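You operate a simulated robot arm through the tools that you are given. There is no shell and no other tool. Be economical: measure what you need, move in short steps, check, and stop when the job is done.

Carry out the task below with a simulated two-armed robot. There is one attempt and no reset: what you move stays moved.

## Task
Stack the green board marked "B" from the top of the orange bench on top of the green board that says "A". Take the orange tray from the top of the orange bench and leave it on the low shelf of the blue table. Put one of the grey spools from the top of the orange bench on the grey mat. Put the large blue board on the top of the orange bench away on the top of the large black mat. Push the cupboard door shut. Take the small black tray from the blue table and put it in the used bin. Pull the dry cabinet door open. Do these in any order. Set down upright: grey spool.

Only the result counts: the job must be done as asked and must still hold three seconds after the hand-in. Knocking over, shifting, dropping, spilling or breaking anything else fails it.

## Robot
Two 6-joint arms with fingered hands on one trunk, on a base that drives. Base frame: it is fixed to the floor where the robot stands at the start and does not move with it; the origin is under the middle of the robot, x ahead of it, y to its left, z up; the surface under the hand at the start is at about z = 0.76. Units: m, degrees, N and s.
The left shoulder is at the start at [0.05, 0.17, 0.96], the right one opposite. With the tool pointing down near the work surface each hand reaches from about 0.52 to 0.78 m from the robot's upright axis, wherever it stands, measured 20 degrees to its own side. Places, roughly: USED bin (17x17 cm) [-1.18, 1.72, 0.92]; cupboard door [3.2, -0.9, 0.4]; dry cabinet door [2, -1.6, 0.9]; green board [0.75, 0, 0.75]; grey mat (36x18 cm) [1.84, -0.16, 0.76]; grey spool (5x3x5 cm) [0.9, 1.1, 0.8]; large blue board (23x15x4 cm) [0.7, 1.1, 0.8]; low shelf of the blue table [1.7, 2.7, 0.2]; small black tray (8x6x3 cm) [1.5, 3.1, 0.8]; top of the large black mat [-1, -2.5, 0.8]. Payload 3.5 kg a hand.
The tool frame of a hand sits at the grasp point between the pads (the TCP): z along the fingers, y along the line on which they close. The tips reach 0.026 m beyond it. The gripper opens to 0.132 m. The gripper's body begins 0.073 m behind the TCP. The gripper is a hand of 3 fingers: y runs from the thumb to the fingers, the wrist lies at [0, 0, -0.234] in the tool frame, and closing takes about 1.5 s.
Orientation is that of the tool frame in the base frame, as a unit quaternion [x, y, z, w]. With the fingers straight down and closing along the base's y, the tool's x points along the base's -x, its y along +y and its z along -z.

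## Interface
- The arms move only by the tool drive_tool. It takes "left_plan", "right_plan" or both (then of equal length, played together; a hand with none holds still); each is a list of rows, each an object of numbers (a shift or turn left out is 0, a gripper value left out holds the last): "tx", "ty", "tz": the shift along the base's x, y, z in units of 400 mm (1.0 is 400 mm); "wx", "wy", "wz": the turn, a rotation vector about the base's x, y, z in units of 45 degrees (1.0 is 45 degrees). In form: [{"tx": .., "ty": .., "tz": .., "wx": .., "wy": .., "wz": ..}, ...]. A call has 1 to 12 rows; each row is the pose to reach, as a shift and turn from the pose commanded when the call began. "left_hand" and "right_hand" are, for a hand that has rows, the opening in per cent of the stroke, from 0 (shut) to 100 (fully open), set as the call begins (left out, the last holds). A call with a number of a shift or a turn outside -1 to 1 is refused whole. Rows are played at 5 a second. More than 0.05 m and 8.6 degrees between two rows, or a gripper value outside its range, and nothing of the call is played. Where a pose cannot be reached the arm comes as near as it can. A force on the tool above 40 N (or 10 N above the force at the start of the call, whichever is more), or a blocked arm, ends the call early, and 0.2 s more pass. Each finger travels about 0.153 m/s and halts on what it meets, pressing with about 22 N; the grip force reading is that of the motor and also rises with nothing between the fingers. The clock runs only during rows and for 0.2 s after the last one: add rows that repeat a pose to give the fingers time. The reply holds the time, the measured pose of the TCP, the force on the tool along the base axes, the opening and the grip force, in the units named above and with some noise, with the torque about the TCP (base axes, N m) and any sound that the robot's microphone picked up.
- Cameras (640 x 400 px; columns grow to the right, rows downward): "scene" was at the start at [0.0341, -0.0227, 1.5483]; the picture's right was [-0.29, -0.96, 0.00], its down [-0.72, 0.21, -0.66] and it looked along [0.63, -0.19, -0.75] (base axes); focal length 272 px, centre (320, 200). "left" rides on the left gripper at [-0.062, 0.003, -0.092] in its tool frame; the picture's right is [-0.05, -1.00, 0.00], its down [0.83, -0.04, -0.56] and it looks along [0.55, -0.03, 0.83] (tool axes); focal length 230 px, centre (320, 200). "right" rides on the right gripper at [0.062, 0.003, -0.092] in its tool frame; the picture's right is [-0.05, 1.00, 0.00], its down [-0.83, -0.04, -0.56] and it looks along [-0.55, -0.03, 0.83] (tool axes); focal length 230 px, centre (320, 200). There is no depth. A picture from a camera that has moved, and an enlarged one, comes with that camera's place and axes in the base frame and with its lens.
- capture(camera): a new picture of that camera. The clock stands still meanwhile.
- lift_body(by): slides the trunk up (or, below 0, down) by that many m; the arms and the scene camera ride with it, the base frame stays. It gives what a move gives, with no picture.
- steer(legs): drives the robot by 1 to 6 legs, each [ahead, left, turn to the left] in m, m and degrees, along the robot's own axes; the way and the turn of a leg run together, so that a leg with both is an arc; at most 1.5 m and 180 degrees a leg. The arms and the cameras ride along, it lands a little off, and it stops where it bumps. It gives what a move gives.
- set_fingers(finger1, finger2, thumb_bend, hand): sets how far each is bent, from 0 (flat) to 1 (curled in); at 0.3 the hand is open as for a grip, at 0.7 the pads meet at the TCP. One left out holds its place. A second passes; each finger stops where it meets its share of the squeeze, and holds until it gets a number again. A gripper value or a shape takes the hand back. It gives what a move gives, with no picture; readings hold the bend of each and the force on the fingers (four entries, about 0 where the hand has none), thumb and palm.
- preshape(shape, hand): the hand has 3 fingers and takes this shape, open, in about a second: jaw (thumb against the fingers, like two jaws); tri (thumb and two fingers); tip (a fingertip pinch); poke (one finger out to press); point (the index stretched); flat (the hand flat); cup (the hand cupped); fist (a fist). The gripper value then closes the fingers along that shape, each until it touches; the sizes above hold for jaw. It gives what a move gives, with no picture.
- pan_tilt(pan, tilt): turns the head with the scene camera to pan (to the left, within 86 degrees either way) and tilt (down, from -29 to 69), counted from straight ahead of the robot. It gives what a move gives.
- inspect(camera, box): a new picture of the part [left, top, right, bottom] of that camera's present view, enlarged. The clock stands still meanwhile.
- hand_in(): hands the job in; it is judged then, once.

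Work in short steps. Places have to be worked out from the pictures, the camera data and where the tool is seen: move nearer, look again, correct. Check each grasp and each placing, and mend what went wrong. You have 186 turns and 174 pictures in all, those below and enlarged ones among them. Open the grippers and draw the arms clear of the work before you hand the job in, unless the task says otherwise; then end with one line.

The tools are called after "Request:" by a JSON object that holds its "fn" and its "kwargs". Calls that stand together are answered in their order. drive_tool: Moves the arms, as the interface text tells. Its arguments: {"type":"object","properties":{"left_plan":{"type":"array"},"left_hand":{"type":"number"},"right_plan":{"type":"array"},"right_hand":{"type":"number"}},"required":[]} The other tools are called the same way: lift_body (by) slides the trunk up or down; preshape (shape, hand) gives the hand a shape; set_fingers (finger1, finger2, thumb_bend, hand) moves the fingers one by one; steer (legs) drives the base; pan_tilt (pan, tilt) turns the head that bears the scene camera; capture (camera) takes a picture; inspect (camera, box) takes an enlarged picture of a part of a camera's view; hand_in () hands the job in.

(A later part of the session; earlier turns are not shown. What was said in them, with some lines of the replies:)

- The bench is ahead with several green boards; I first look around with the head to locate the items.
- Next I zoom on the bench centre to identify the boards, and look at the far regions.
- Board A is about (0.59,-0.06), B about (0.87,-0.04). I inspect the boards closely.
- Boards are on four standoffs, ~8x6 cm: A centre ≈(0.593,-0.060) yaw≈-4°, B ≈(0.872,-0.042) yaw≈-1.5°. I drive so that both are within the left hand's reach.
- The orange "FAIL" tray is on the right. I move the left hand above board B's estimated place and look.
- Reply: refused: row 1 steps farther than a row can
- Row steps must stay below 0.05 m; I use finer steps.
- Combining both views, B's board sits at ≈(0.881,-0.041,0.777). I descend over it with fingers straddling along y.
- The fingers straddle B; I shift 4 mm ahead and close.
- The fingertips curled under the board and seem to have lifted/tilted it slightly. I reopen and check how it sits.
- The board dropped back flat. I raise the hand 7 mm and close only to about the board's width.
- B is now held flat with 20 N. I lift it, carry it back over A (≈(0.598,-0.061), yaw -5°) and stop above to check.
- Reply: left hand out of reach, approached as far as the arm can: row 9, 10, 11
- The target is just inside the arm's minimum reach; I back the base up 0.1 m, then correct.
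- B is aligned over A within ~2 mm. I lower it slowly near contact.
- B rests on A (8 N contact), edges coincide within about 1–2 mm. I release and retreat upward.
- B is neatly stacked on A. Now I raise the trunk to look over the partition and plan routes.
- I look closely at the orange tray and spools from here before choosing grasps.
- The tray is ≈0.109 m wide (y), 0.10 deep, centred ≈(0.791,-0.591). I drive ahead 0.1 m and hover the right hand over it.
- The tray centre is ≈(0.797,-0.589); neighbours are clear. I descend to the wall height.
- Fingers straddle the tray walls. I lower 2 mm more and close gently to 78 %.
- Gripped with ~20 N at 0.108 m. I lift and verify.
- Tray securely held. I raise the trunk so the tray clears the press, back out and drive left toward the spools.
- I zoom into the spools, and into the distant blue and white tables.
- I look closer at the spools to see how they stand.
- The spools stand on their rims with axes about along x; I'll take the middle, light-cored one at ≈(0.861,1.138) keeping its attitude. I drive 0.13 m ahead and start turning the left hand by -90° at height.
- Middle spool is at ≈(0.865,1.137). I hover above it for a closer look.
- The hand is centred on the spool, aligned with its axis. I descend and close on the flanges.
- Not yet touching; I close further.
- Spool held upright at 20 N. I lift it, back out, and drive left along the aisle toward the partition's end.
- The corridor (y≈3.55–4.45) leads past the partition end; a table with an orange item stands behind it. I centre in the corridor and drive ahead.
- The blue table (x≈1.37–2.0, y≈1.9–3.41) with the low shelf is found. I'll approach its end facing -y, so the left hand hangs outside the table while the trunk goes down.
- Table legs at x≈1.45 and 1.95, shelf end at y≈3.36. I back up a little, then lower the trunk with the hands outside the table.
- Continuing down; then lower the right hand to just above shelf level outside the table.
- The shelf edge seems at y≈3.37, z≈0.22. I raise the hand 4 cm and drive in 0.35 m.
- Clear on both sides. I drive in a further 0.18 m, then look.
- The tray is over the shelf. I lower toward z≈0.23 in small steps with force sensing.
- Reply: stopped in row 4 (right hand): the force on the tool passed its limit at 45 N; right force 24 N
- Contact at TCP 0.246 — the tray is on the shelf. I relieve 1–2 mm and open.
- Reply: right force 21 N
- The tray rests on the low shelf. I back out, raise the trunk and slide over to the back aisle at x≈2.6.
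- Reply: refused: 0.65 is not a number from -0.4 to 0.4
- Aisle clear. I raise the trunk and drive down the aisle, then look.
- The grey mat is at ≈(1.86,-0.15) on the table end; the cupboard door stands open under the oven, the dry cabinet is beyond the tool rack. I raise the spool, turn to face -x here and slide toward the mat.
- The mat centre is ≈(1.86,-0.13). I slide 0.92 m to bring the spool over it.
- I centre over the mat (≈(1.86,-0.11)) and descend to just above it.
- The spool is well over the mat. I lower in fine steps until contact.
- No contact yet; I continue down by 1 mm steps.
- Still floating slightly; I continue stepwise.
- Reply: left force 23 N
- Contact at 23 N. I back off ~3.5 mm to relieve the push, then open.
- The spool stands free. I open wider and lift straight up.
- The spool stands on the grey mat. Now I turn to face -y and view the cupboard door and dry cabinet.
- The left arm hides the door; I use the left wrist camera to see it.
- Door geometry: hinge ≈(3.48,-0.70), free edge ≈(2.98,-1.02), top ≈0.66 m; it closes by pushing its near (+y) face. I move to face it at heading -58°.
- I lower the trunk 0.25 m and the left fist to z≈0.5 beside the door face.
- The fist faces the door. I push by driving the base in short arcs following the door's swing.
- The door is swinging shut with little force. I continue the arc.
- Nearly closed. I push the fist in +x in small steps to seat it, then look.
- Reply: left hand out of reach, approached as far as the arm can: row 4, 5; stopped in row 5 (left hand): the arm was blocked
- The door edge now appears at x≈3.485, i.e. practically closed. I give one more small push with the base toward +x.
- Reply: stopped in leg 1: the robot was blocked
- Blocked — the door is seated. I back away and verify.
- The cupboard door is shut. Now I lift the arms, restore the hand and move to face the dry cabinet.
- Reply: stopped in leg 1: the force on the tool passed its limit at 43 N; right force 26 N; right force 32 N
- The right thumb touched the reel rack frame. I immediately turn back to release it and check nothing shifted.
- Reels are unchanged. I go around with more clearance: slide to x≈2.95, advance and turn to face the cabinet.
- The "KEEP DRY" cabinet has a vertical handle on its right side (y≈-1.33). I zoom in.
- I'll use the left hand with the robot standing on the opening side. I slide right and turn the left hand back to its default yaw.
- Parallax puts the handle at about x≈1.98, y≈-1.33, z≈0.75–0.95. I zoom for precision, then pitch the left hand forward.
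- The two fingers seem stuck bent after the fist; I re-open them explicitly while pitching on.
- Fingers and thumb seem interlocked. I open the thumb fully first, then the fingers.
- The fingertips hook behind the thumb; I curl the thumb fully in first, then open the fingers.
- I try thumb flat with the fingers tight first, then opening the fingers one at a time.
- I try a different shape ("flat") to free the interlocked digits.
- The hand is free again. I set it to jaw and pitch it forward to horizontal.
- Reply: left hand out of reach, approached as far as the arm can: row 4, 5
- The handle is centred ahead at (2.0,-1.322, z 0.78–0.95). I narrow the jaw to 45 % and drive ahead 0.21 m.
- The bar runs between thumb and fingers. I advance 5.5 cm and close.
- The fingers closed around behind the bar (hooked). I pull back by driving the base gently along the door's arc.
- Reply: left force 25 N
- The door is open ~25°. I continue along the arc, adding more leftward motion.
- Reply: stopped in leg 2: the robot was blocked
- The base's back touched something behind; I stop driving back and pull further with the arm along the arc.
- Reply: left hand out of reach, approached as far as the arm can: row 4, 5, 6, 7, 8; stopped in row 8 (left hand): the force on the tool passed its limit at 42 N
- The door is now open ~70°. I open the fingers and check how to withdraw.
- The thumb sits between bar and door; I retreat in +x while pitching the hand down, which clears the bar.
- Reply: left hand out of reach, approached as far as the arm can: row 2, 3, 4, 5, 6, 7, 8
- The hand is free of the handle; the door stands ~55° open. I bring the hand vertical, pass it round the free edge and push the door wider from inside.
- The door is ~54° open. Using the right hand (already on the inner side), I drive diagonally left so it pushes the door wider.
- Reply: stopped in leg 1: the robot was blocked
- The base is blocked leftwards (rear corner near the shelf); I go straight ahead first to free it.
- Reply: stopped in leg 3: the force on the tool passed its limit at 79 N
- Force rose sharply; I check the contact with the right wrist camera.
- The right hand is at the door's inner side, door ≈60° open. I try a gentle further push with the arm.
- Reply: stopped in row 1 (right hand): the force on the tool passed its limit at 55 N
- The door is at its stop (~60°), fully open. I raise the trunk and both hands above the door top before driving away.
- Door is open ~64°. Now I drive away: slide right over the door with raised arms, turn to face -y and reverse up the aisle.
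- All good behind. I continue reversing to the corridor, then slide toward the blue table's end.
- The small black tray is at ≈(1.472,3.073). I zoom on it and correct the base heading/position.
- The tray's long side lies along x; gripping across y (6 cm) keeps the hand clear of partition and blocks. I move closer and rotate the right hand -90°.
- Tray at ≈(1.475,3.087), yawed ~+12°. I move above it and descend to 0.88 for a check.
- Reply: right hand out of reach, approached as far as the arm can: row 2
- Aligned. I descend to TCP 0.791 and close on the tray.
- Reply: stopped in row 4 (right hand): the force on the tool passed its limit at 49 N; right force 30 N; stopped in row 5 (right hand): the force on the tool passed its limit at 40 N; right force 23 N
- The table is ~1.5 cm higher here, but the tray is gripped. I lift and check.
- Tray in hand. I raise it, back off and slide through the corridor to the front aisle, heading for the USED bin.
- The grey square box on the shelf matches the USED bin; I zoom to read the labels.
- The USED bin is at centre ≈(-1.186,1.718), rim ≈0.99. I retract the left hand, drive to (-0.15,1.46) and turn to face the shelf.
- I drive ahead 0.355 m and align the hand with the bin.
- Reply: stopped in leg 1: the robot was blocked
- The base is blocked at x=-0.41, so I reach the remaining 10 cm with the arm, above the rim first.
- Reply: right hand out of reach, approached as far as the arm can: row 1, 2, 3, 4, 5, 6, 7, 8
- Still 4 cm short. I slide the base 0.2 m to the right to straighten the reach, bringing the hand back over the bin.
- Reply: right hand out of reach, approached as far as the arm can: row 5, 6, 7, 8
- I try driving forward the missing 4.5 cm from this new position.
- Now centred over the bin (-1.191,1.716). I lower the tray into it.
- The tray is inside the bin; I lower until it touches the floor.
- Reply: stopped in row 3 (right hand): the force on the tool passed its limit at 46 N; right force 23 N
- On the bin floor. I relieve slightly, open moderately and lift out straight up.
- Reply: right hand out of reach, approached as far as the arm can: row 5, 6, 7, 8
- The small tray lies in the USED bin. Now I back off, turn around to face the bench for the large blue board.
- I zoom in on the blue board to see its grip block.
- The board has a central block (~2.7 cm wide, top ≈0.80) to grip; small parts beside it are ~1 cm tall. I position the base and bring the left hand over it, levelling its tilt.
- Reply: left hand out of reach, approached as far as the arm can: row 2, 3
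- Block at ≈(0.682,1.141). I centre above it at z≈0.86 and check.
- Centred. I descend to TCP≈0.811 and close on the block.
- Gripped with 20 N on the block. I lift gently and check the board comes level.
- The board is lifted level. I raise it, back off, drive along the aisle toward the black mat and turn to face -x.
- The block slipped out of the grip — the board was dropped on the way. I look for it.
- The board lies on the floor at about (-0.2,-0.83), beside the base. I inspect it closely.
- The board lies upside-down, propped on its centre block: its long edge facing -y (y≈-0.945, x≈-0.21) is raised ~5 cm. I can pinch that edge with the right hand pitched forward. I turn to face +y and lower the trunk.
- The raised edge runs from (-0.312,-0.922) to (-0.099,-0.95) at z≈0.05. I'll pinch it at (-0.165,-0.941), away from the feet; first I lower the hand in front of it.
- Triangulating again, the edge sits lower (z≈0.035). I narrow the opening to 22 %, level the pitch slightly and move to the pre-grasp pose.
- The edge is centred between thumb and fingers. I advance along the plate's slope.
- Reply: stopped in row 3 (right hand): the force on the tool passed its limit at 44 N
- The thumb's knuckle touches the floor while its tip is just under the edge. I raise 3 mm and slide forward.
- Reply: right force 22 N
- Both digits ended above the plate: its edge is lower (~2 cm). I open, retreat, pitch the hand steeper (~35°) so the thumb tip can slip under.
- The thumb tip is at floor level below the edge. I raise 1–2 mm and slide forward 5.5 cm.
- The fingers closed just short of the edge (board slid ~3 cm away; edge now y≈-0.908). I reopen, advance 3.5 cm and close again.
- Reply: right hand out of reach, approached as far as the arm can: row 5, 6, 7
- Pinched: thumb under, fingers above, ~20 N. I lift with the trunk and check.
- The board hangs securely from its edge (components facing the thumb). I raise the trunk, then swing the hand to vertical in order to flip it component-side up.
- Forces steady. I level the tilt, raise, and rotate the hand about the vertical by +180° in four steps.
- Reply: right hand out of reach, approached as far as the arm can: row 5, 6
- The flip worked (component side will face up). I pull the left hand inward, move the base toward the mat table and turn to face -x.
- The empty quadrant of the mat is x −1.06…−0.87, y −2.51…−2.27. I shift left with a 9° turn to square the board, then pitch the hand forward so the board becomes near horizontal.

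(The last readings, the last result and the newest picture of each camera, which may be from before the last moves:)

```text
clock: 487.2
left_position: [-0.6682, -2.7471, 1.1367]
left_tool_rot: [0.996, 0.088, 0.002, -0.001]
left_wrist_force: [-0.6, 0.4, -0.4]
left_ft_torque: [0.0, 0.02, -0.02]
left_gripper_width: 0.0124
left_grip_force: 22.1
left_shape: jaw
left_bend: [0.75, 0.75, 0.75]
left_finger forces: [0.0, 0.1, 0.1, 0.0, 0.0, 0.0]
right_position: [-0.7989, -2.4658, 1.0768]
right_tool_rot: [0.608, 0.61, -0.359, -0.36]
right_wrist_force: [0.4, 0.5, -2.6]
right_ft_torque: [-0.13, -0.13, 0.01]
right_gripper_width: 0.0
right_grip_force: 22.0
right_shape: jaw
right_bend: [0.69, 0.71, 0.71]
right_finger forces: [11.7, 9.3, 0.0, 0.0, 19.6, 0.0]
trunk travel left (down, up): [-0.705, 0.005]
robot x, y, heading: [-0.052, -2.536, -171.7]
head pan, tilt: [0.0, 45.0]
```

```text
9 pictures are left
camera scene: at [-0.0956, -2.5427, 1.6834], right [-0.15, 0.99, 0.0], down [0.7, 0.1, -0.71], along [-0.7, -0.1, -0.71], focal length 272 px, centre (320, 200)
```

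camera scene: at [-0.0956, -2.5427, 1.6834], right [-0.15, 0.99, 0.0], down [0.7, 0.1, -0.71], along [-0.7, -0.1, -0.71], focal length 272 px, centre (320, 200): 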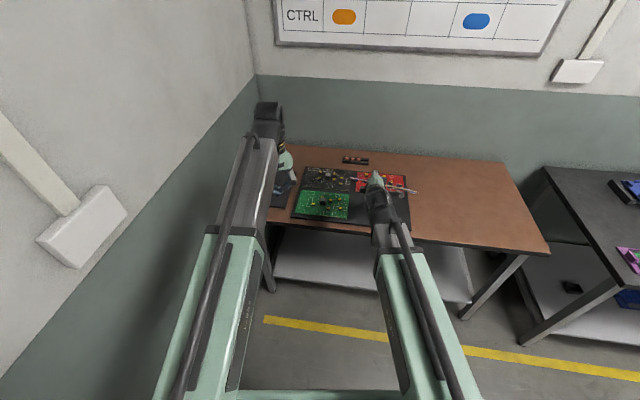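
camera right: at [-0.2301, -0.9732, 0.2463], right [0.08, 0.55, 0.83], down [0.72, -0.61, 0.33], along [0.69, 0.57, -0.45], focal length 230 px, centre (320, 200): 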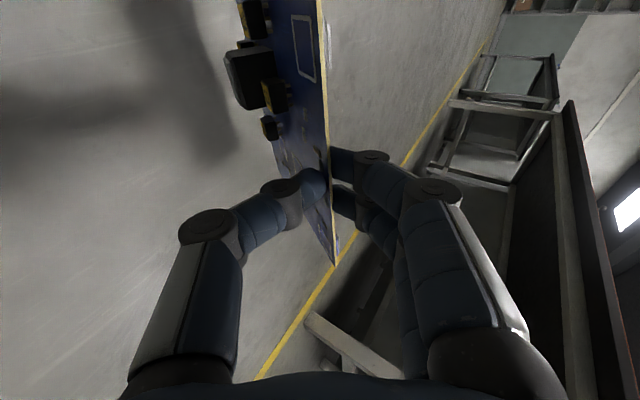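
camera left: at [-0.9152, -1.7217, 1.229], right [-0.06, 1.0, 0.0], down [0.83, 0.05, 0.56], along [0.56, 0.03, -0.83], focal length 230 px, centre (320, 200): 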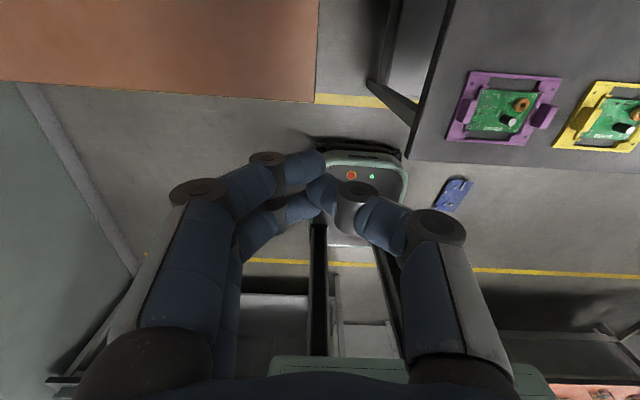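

The board is held near-horizontal, component side up, centred ≈4.5 cm right of the hand. I advance, level it to ~15° and lower to just above the empty quadrant.

Request:
{"fn": "steer", "kwargs": {"legs": [[0.07, 0, 0]]}}

Request:
{"fn": "drive_tool", "kwargs": {"right_plan": [{"ty": 0.04, "wy": 0.1}, {"ty": 0.08, "tx": -0.02, "wy": 0.2}, {"ty": 0.11, "tx": -0.04, "wy": 0.3}, {"ty": 0.11, "tx": -0.04, "tz": -0.1, "wy": 0.3}, {"ty": 0.11, "tx": -0.04, "tz": -0.2, "wy": 0.3}, {"ty": 0.11, "tx": -0.04, "tz": -0.3, "wy": 0.3}, {"ty": 0.11, "tx": -0.04, "tz": -0.4, "wy": 0.3}, {"ty": 0.11, "tx": -0.04, "tz": -0.48, "wy": 0.3}, {"ty": 0.11, "tx": -0.04, "tz": -0.48, "wy": 0.3}]}}

Request:
{"fn": "capture", "kwargs": {"camera": "scene"}}

Request:
{"fn": "capture", "kwargs": {"camera": "right"}}

```text
clock: 488.2
left_position: [-0.7388, -2.7593, 1.1355]
left_tool_rot: [0.996, 0.086, 0.003, 0.0]
left_wrist_force: [-0.4, -0.3, -0.6]
left_ft_torque: [-0.01, -0.03, 0.02]
left_gripper_width: 0.0124
left_grip_force: 21.6
left_shape: jaw
left_bend: [0.75, 0.75, 0.75]
left_finger forces: [0.0, 0.0, 0.0, 0.0, 0.0, 0.0]
right_position: [-0.8717, -2.4778, 1.0767]
right_tool_rot: [0.609, 0.61, -0.357, -0.359]
right_wrist_force: [0.0, -0.8, -2.6]
right_ft_torque: [-0.06, -0.12, -0.02]
right_gripper_width: 0.0
right_grip_force: 22.3
right_shape: jaw
right_bend: [0.69, 0.71, 0.71]
right_finger forces: [11.5, 9.6, 0.0, 0.0, 19.5, 0.0]
trunk travel left (down, up): [-0.705, 0.005]
robot x, y, heading: [-0.1262, -2.5478, -171.2]
head pan, tilt: [0.0, 45.0]
```

```text
clock: 490.2
left_position: [-0.7363, -2.7588, 1.1369]
left_tool_rot: [0.996, 0.087, 0.003, -0.001]
left_wrist_force: [0.1, -0.4, -0.3]
left_ft_torque: [-0.03, -0.04, 0.0]
left_gripper_width: 0.0123
left_grip_force: 21.4
left_shape: jaw
left_bend: [0.75, 0.75, 0.75]
left_finger forces: [0.0, 0.0, 0.0, 0.1, 0.1, 0.0]
right_position: [-0.884, -2.4344, 0.8835]
right_tool_rot: [0.562, 0.564, -0.427, -0.43]
right_wrist_force: [0.3, -0.2, -2.2]
right_ft_torque: [-0.03, -0.08, -0.01]
right_gripper_width: 0.0003
right_grip_force: 22.3
right_shape: jaw
right_bend: [0.7, 0.71, 0.71]
right_finger forces: [10.5, 10.2, 0.0, 0.0, 19.2, 0.0]
trunk travel left (down, up): [-0.705, 0.005]
robot x, y, heading: [-0.1212, -2.5439, -171.6]
head pan, tilt: [0.0, 45.0]
```

```text
8 pictures are left
camera scene: at [-0.1655, -2.5531, 1.6834], right [-0.15, 0.99, 0.0], down [0.7, 0.1, -0.71], along [-0.7, -0.1, -0.71], focal length 272 px, centre (320, 200)
```

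scene: 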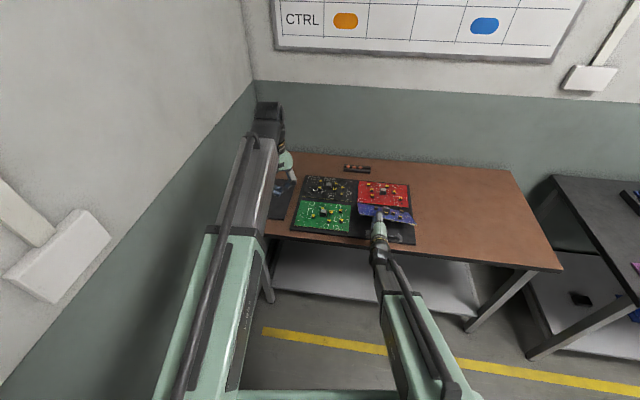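

```text
7 pictures are left
camera right: at [-0.7961, -2.3713, 0.9055], right [0.27, -0.05, -0.96], down [0.52, -0.83, 0.19], along [-0.81, -0.55, -0.2], focal length 230 px, centre (320, 200)
```

right: 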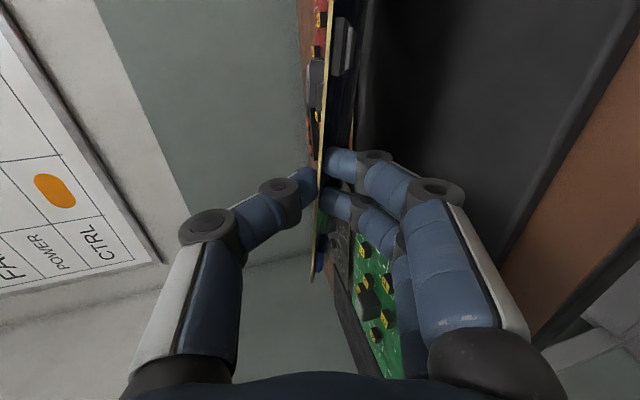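

Board is over the empty quadrant with margin to its neighbours. I lower gently until contact.

Request:
{"fn": "drive_tool", "kwargs": {"right_plan": [{"tz": -0.05, "ty": 0.012}, {"tz": -0.09, "ty": 0.012}, {"tz": -0.115, "ty": 0.012}, {"tz": -0.13, "ty": 0.012}, {"tz": -0.14, "ty": 0.012}, {"tz": -0.15, "ty": 0.012}, {"tz": -0.15, "ty": 0.012}]}}

Request:
{"fn": "inspect", "kwargs": {"camera": "scene", "box": [280, 160, 440, 260]}}

```text
clock: 491.8
left_position: [-0.7348, -2.7586, 1.1386]
left_tool_rot: [0.996, 0.087, 0.0, 0.0]
left_wrist_force: [-0.2, -0.5, 0.2]
left_ft_torque: [0.0, 0.01, -0.03]
left_gripper_width: 0.0124
left_grip_force: 21.7
left_shape: jaw
left_bend: [0.75, 0.75, 0.75]
left_finger forces: [0.0, 0.0, 0.0, 0.0, 0.0, 0.1]
right_position: [-0.8838, -2.429, 0.8283]
right_tool_rot: [0.562, 0.561, -0.427, -0.432]
right_wrist_force: [5.9, 1.3, 23.4]
right_ft_torque: [0.04, -0.93, 0.1]
right_gripper_width: 0.0002
right_grip_force: 22.4
right_shape: jaw
right_bend: [0.69, 0.7, 0.71]
right_finger forces: [22.7, 28.8, 0.1, 0.0, 24.7, 0.0]
trunk travel left (down, up): [-0.705, 0.005]
robot x, y, heading: [-0.1223, -2.5481, -171.6]
head pan, tilt: [0.0, 45.0]
```

```text
4.00 times, centred on (360, 210) of scene
camera zoom: at [-0.162, -2.5534, 1.6839], right [-0.15, 0.99, 0.0], down [0.7, 0.1, -0.71], along [-0.7, -0.1, -0.71], focal length 1087 px, centre (160, 160)
```

zoom: 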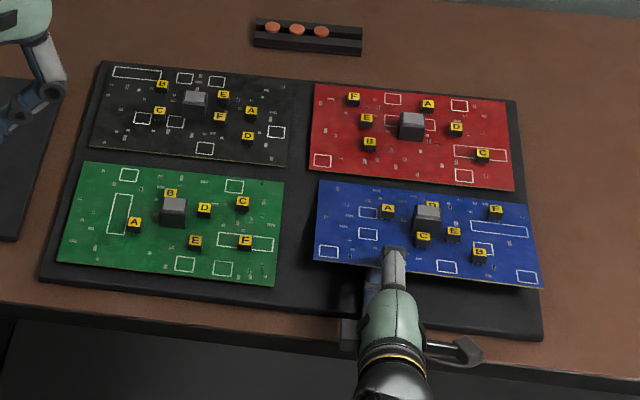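

The board sits in the empty quadrant. I lift 3 mm, nudge it 1 cm toward the free gap, set it back and release.

Request:
{"fn": "drive_tool", "kwargs": {"right_plan": [{"tz": 0.016}, {"tz": 0.016, "ty": -0.016, "tx": 0.01}, {"tz": 0.016, "ty": -0.03, "tx": 0.02}, {"tz": 0.008, "ty": -0.03, "tx": 0.02}, {"tz": 0.004, "ty": -0.03, "tx": 0.02}]}}

Request:
{"fn": "drive_tool", "kwargs": {"right_plan": [{}, {}, {}, {}], "right_hand": 24}}

Request:
{"fn": "inspect", "kwargs": {"camera": "scene", "box": [280, 160, 440, 260]}}

```text
clock: 493.0
left_position: [-0.7368, -2.7582, 1.1358]
left_tool_rot: [0.996, 0.088, 0.001, 0.001]
left_wrist_force: [0.5, 0.5, 0.0]
left_ft_torque: [-0.01, 0.0, -0.01]
left_gripper_width: 0.0125
left_grip_force: 22.1
left_shape: jaw
left_bend: [0.75, 0.75, 0.75]
left_finger forces: [0.1, 0.1, 0.1, 0.0, 0.1, 0.0]
right_position: [-0.8765, -2.4405, 0.828]
right_tool_rot: [0.561, 0.564, -0.427, -0.429]
right_wrist_force: [0.1, -3.0, 5.5]
right_ft_torque: [-0.13, -0.19, -0.1]
right_gripper_width: 0.0
right_grip_force: 21.9
right_shape: jaw
right_bend: [0.7, 0.7, 0.71]
right_finger forces: [14.9, 13.6, 0.0, 0.0, 20.1, 0.0]
trunk travel left (down, up): [-0.705, 0.005]
robot x, y, heading: [-0.127, -2.5477, -171.6]
head pan, tilt: [0.0, 45.0]
```

```text
clock: 494.0
left_position: [-0.7354, -2.7594, 1.1368]
left_tool_rot: [0.996, 0.088, 0.001, 0.0]
left_wrist_force: [0.4, -0.7, -0.3]
left_ft_torque: [0.0, -0.02, -0.02]
left_gripper_width: 0.0123
left_grip_force: 22.4
left_shape: jaw
left_bend: [0.75, 0.75, 0.75]
left_finger forces: [0.0, 0.0, 0.0, 0.0, 0.0, 0.1]
right_position: [-0.8779, -2.4409, 0.8312]
right_tool_rot: [0.56, 0.561, -0.429, -0.433]
right_wrist_force: [-9.2, -5.8, 31.1]
right_ft_torque: [-0.2, -0.32, -0.09]
right_gripper_width: 0.0236
right_grip_force: 0.0
right_shape: jaw
right_bend: [0.75, 0.75, 0.7]
right_finger forces: [14.8, 14.9, 0.0, 0.0, 0.1, 0.1]
trunk travel left (down, up): [-0.705, 0.005]
robot x, y, heading: [-0.1232, -2.5466, -171.5]
head pan, tilt: [0.0, 45.0]
```

```text
4.00 times, centred on (360, 210) of scene
camera zoom: at [-0.1632, -2.5541, 1.6837], right [-0.15, 0.99, 0.0], down [0.7, 0.1, -0.71], along [-0.7, -0.1, -0.71], focal length 1087 px, centre (160, 160)
```

zoom: 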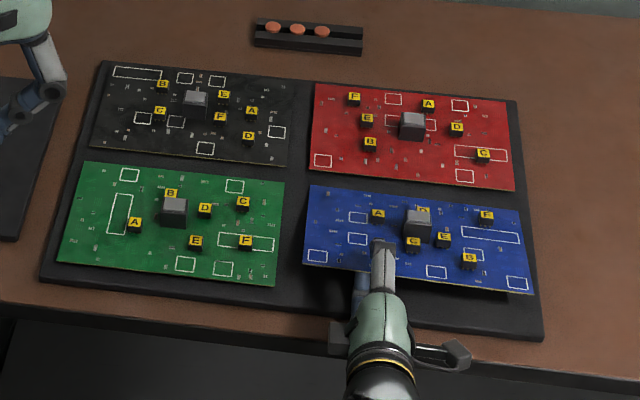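

The board is well placed. I ease the fingers and withdraw straight back.

Request:
{"fn": "drive_tool", "kwargs": {"right_plan": [{"tz": 0.004}, {"tz": 0.004}, {"tz": 0.004, "tx": 0.04}, {"tz": 0.004, "tx": 0.08}, {"tz": 0.004, "tx": 0.12}, {"tz": 0.004, "tx": 0.17}, {"tz": 0.02, "tx": 0.22}, {"tz": 0.08, "tx": 0.27}, {"tz": 0.16, "tx": 0.3}, {"tz": 0.25, "tx": 0.3}], "right_hand": 18}}

Request:
{"fn": "inspect", "kwargs": {"camera": "scene", "box": [280, 160, 440, 260]}}

```text
clock: 496.2
left_position: [-0.7375, -2.7597, 1.1371]
left_tool_rot: [0.996, 0.087, 0.001, 0.0]
left_wrist_force: [0.2, 0.4, 0.0]
left_ft_torque: [-0.03, 0.0, -0.01]
left_gripper_width: 0.0124
left_grip_force: 22.2
left_shape: jaw
left_bend: [0.75, 0.75, 0.75]
left_finger forces: [0.0, 0.0, 0.0, 0.0, 0.0, 0.0]
right_position: [-0.7697, -2.4411, 0.9182]
right_tool_rot: [0.562, 0.564, -0.427, -0.429]
right_wrist_force: [-0.3, -0.3, -0.8]
right_ft_torque: [0.02, -0.02, 0.0]
right_gripper_width: 0.0238
right_grip_force: 0.0
right_shape: jaw
right_bend: [0.73, 0.73, 0.7]
right_finger forces: [0.0, 0.0, 0.0, 0.0, 0.0, 0.0]
right hand out of reach, approached as far as the arm can: row 10
trunk travel left (down, up): [-0.705, 0.005]
robot x, y, heading: [-0.1262, -2.5475, -171.8]
head pan, tilt: [0.0, 45.0]
```

```text
4.00 times, centred on (360, 210) of scene
camera zoom: at [-0.1658, -2.5532, 1.6834], right [-0.15, 0.99, 0.0], down [0.7, 0.1, -0.71], along [-0.7, -0.1, -0.71], focal length 1087 px, centre (160, 160)
```

zoom: 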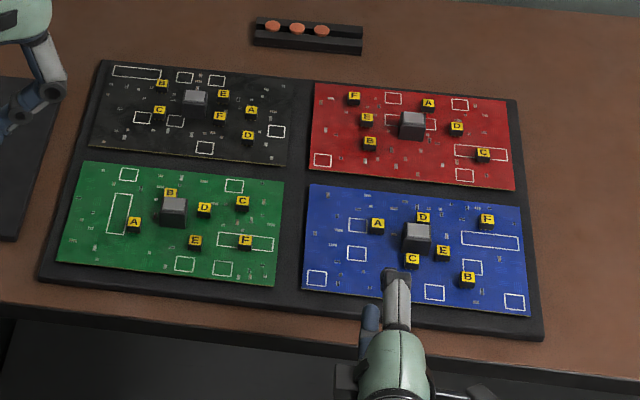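

The blue board lies flat in place. I open both hands, back away, and take a final look at the bench stack.

Request:
{"fn": "drive_tool", "kwargs": {"left_plan": [{"tz": 0.02}, {"tz": 0.02}, {"tz": 0.02}, {"tz": 0.02}, {"tz": 0.02}], "right_plan": [{"tz": 0.08}, {"tz": 0.16}, {"tz": 0.24}, {"tz": 0.24}, {"tz": 0.24}], "left_hand": 100, "right_hand": 100}}

Request:
{"fn": "steer", "kwargs": {"legs": [[-0.15, 0, 0], [0, 0, -90], [0.5, 0, 0]]}}

Request:
{"fn": "pan_tilt", "kwargs": {"pan": -25, "tilt": 28}}

Request:
{"fn": "capture", "kwargs": {"camera": "scene"}}

```text
clock: 497.4
left_position: [-0.7362, -2.7584, 1.1453]
left_tool_rot: [0.996, 0.088, 0.001, 0.0]
left_wrist_force: [0.0, 0.4, 0.5]
left_ft_torque: [0.0, 0.02, 0.01]
left_gripper_width: 0.1319
left_grip_force: 0.1
left_shape: jaw
left_bend: [0.3, 0.3, 0.3]
left_finger forces: [0.1, 0.0, 0.1, 0.1, 0.0, 0.0]
right_position: [-0.8118, -2.4497, 0.9984]
right_tool_rot: [0.563, 0.564, -0.427, -0.428]
right_wrist_force: [-0.1, 0.2, 0.2]
right_ft_torque: [0.0, 0.01, -0.01]
right_gripper_width: 0.1318
right_grip_force: 0.0
right_shape: jaw
right_bend: [0.3, 0.3, 0.3]
right_finger forces: [0.0, 0.0, 0.0, 0.1, 0.1, 0.1]
right hand out of reach, approached as far as the arm can: row 1, 2, 3, 4, 5
trunk travel left (down, up): [-0.705, 0.005]
robot x, y, heading: [-0.1228, -2.5479, -171.8]
head pan, tilt: [0.0, 45.0]
```

```text
clock: 505.1
left_position: [-0.2587, -1.421, 1.1444]
left_tool_rot: [0.767, -0.642, 0.002, 0.002]
left_wrist_force: [0.5, 0.6, 1.0]
left_ft_torque: [-0.03, 0.05, -0.02]
left_gripper_width: 0.132
left_grip_force: 0.0
left_shape: jaw
left_bend: [0.3, 0.3, 0.3]
left_finger forces: [0.0, 0.1, 0.0, 0.0, 0.0, 0.1]
right_position: [0.0496, -1.3462, 0.9974]
right_tool_rot: [0.797, 0.001, 0.001, -0.604]
right_wrist_force: [0.7, 0.5, 0.6]
right_ft_torque: [0.0, 0.01, -0.03]
right_gripper_width: 0.1317
right_grip_force: 0.0
right_shape: jaw
right_bend: [0.3, 0.3, 0.3]
right_finger forces: [0.0, 0.1, 0.1, 0.0, 0.1, 0.0]
trunk travel left (down, up): [-0.705, 0.005]
robot x, y, heading: [-0.047, -2.0373, 98.4]
head pan, tilt: [0.0, 45.0]
```

```text
clock: 506.0
left_position: [-0.2599, -1.421, 1.1453]
left_tool_rot: [0.767, -0.642, 0.001, 0.001]
left_wrist_force: [-0.1, -0.3, 0.2]
left_ft_torque: [0.03, 0.03, -0.01]
left_gripper_width: 0.1319
left_grip_force: 0.1
left_shape: jaw
left_bend: [0.3, 0.3, 0.3]
left_finger forces: [0.0, 0.0, 0.1, 0.0, 0.1, 0.0]
right_position: [0.051, -1.3471, 0.9977]
right_tool_rot: [0.796, 0.002, 0.002, -0.605]
right_wrist_force: [-0.5, -0.1, 0.3]
right_ft_torque: [0.01, -0.02, 0.02]
right_gripper_width: 0.1318
right_grip_force: 0.0
right_shape: jaw
right_bend: [0.3, 0.3, 0.3]
right_finger forces: [0.0, 0.0, 0.1, 0.0, 0.1, 0.0]
trunk travel left (down, up): [-0.705, 0.005]
robot x, y, heading: [-0.0459, -2.0345, 98.5]
head pan, tilt: [-25.0, 28.0]
```

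```text
3 pictures are left
camera scene: at [-0.0156, -1.9869, 1.7092], right [0.96, -0.28, 0.0], down [-0.13, -0.45, -0.88], along [0.25, 0.85, -0.47], focal length 272 px, centre (320, 200)
```

scene: 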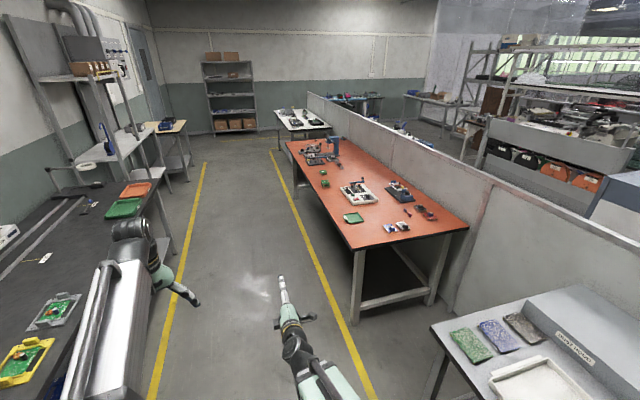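

The stack still appears at its place; I zoom once to confirm.

Request:
{"fn": "inspect", "kwargs": {"camera": "scene", "box": [280, 130, 420, 240]}}

```text
3.64 times, centred on (350, 185) of scene
camera zoom: at [-0.0156, -1.9869, 1.7092], right [0.96, -0.28, 0.0], down [-0.13, -0.45, -0.88], along [0.25, 0.85, -0.47], focal length 988 px, centre (211, 254)
```

zoom: 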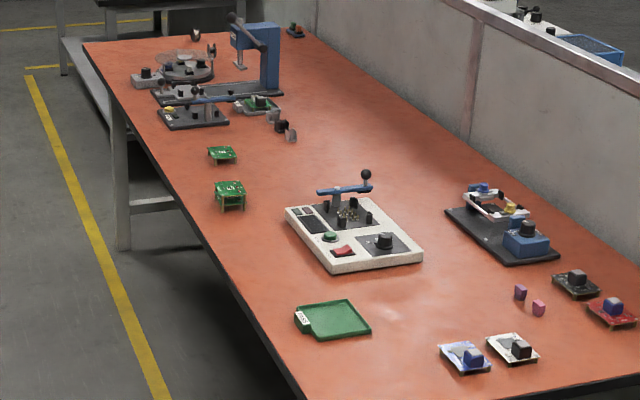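

All seven jobs are in place, the hands are open and clear of the work; I hand in.

Request:
{"fn": "hand_in", "kwargs": {}}

```text
The job is handed in.
```

All seven jobs were done and handed in, but the large blue board fell on the floor on the way. I picked it up and laid it flat and component side up on the empty quarter of the black mat. My hand also pressed briefly against the reel rack; the reels looked unmoved afterwards.
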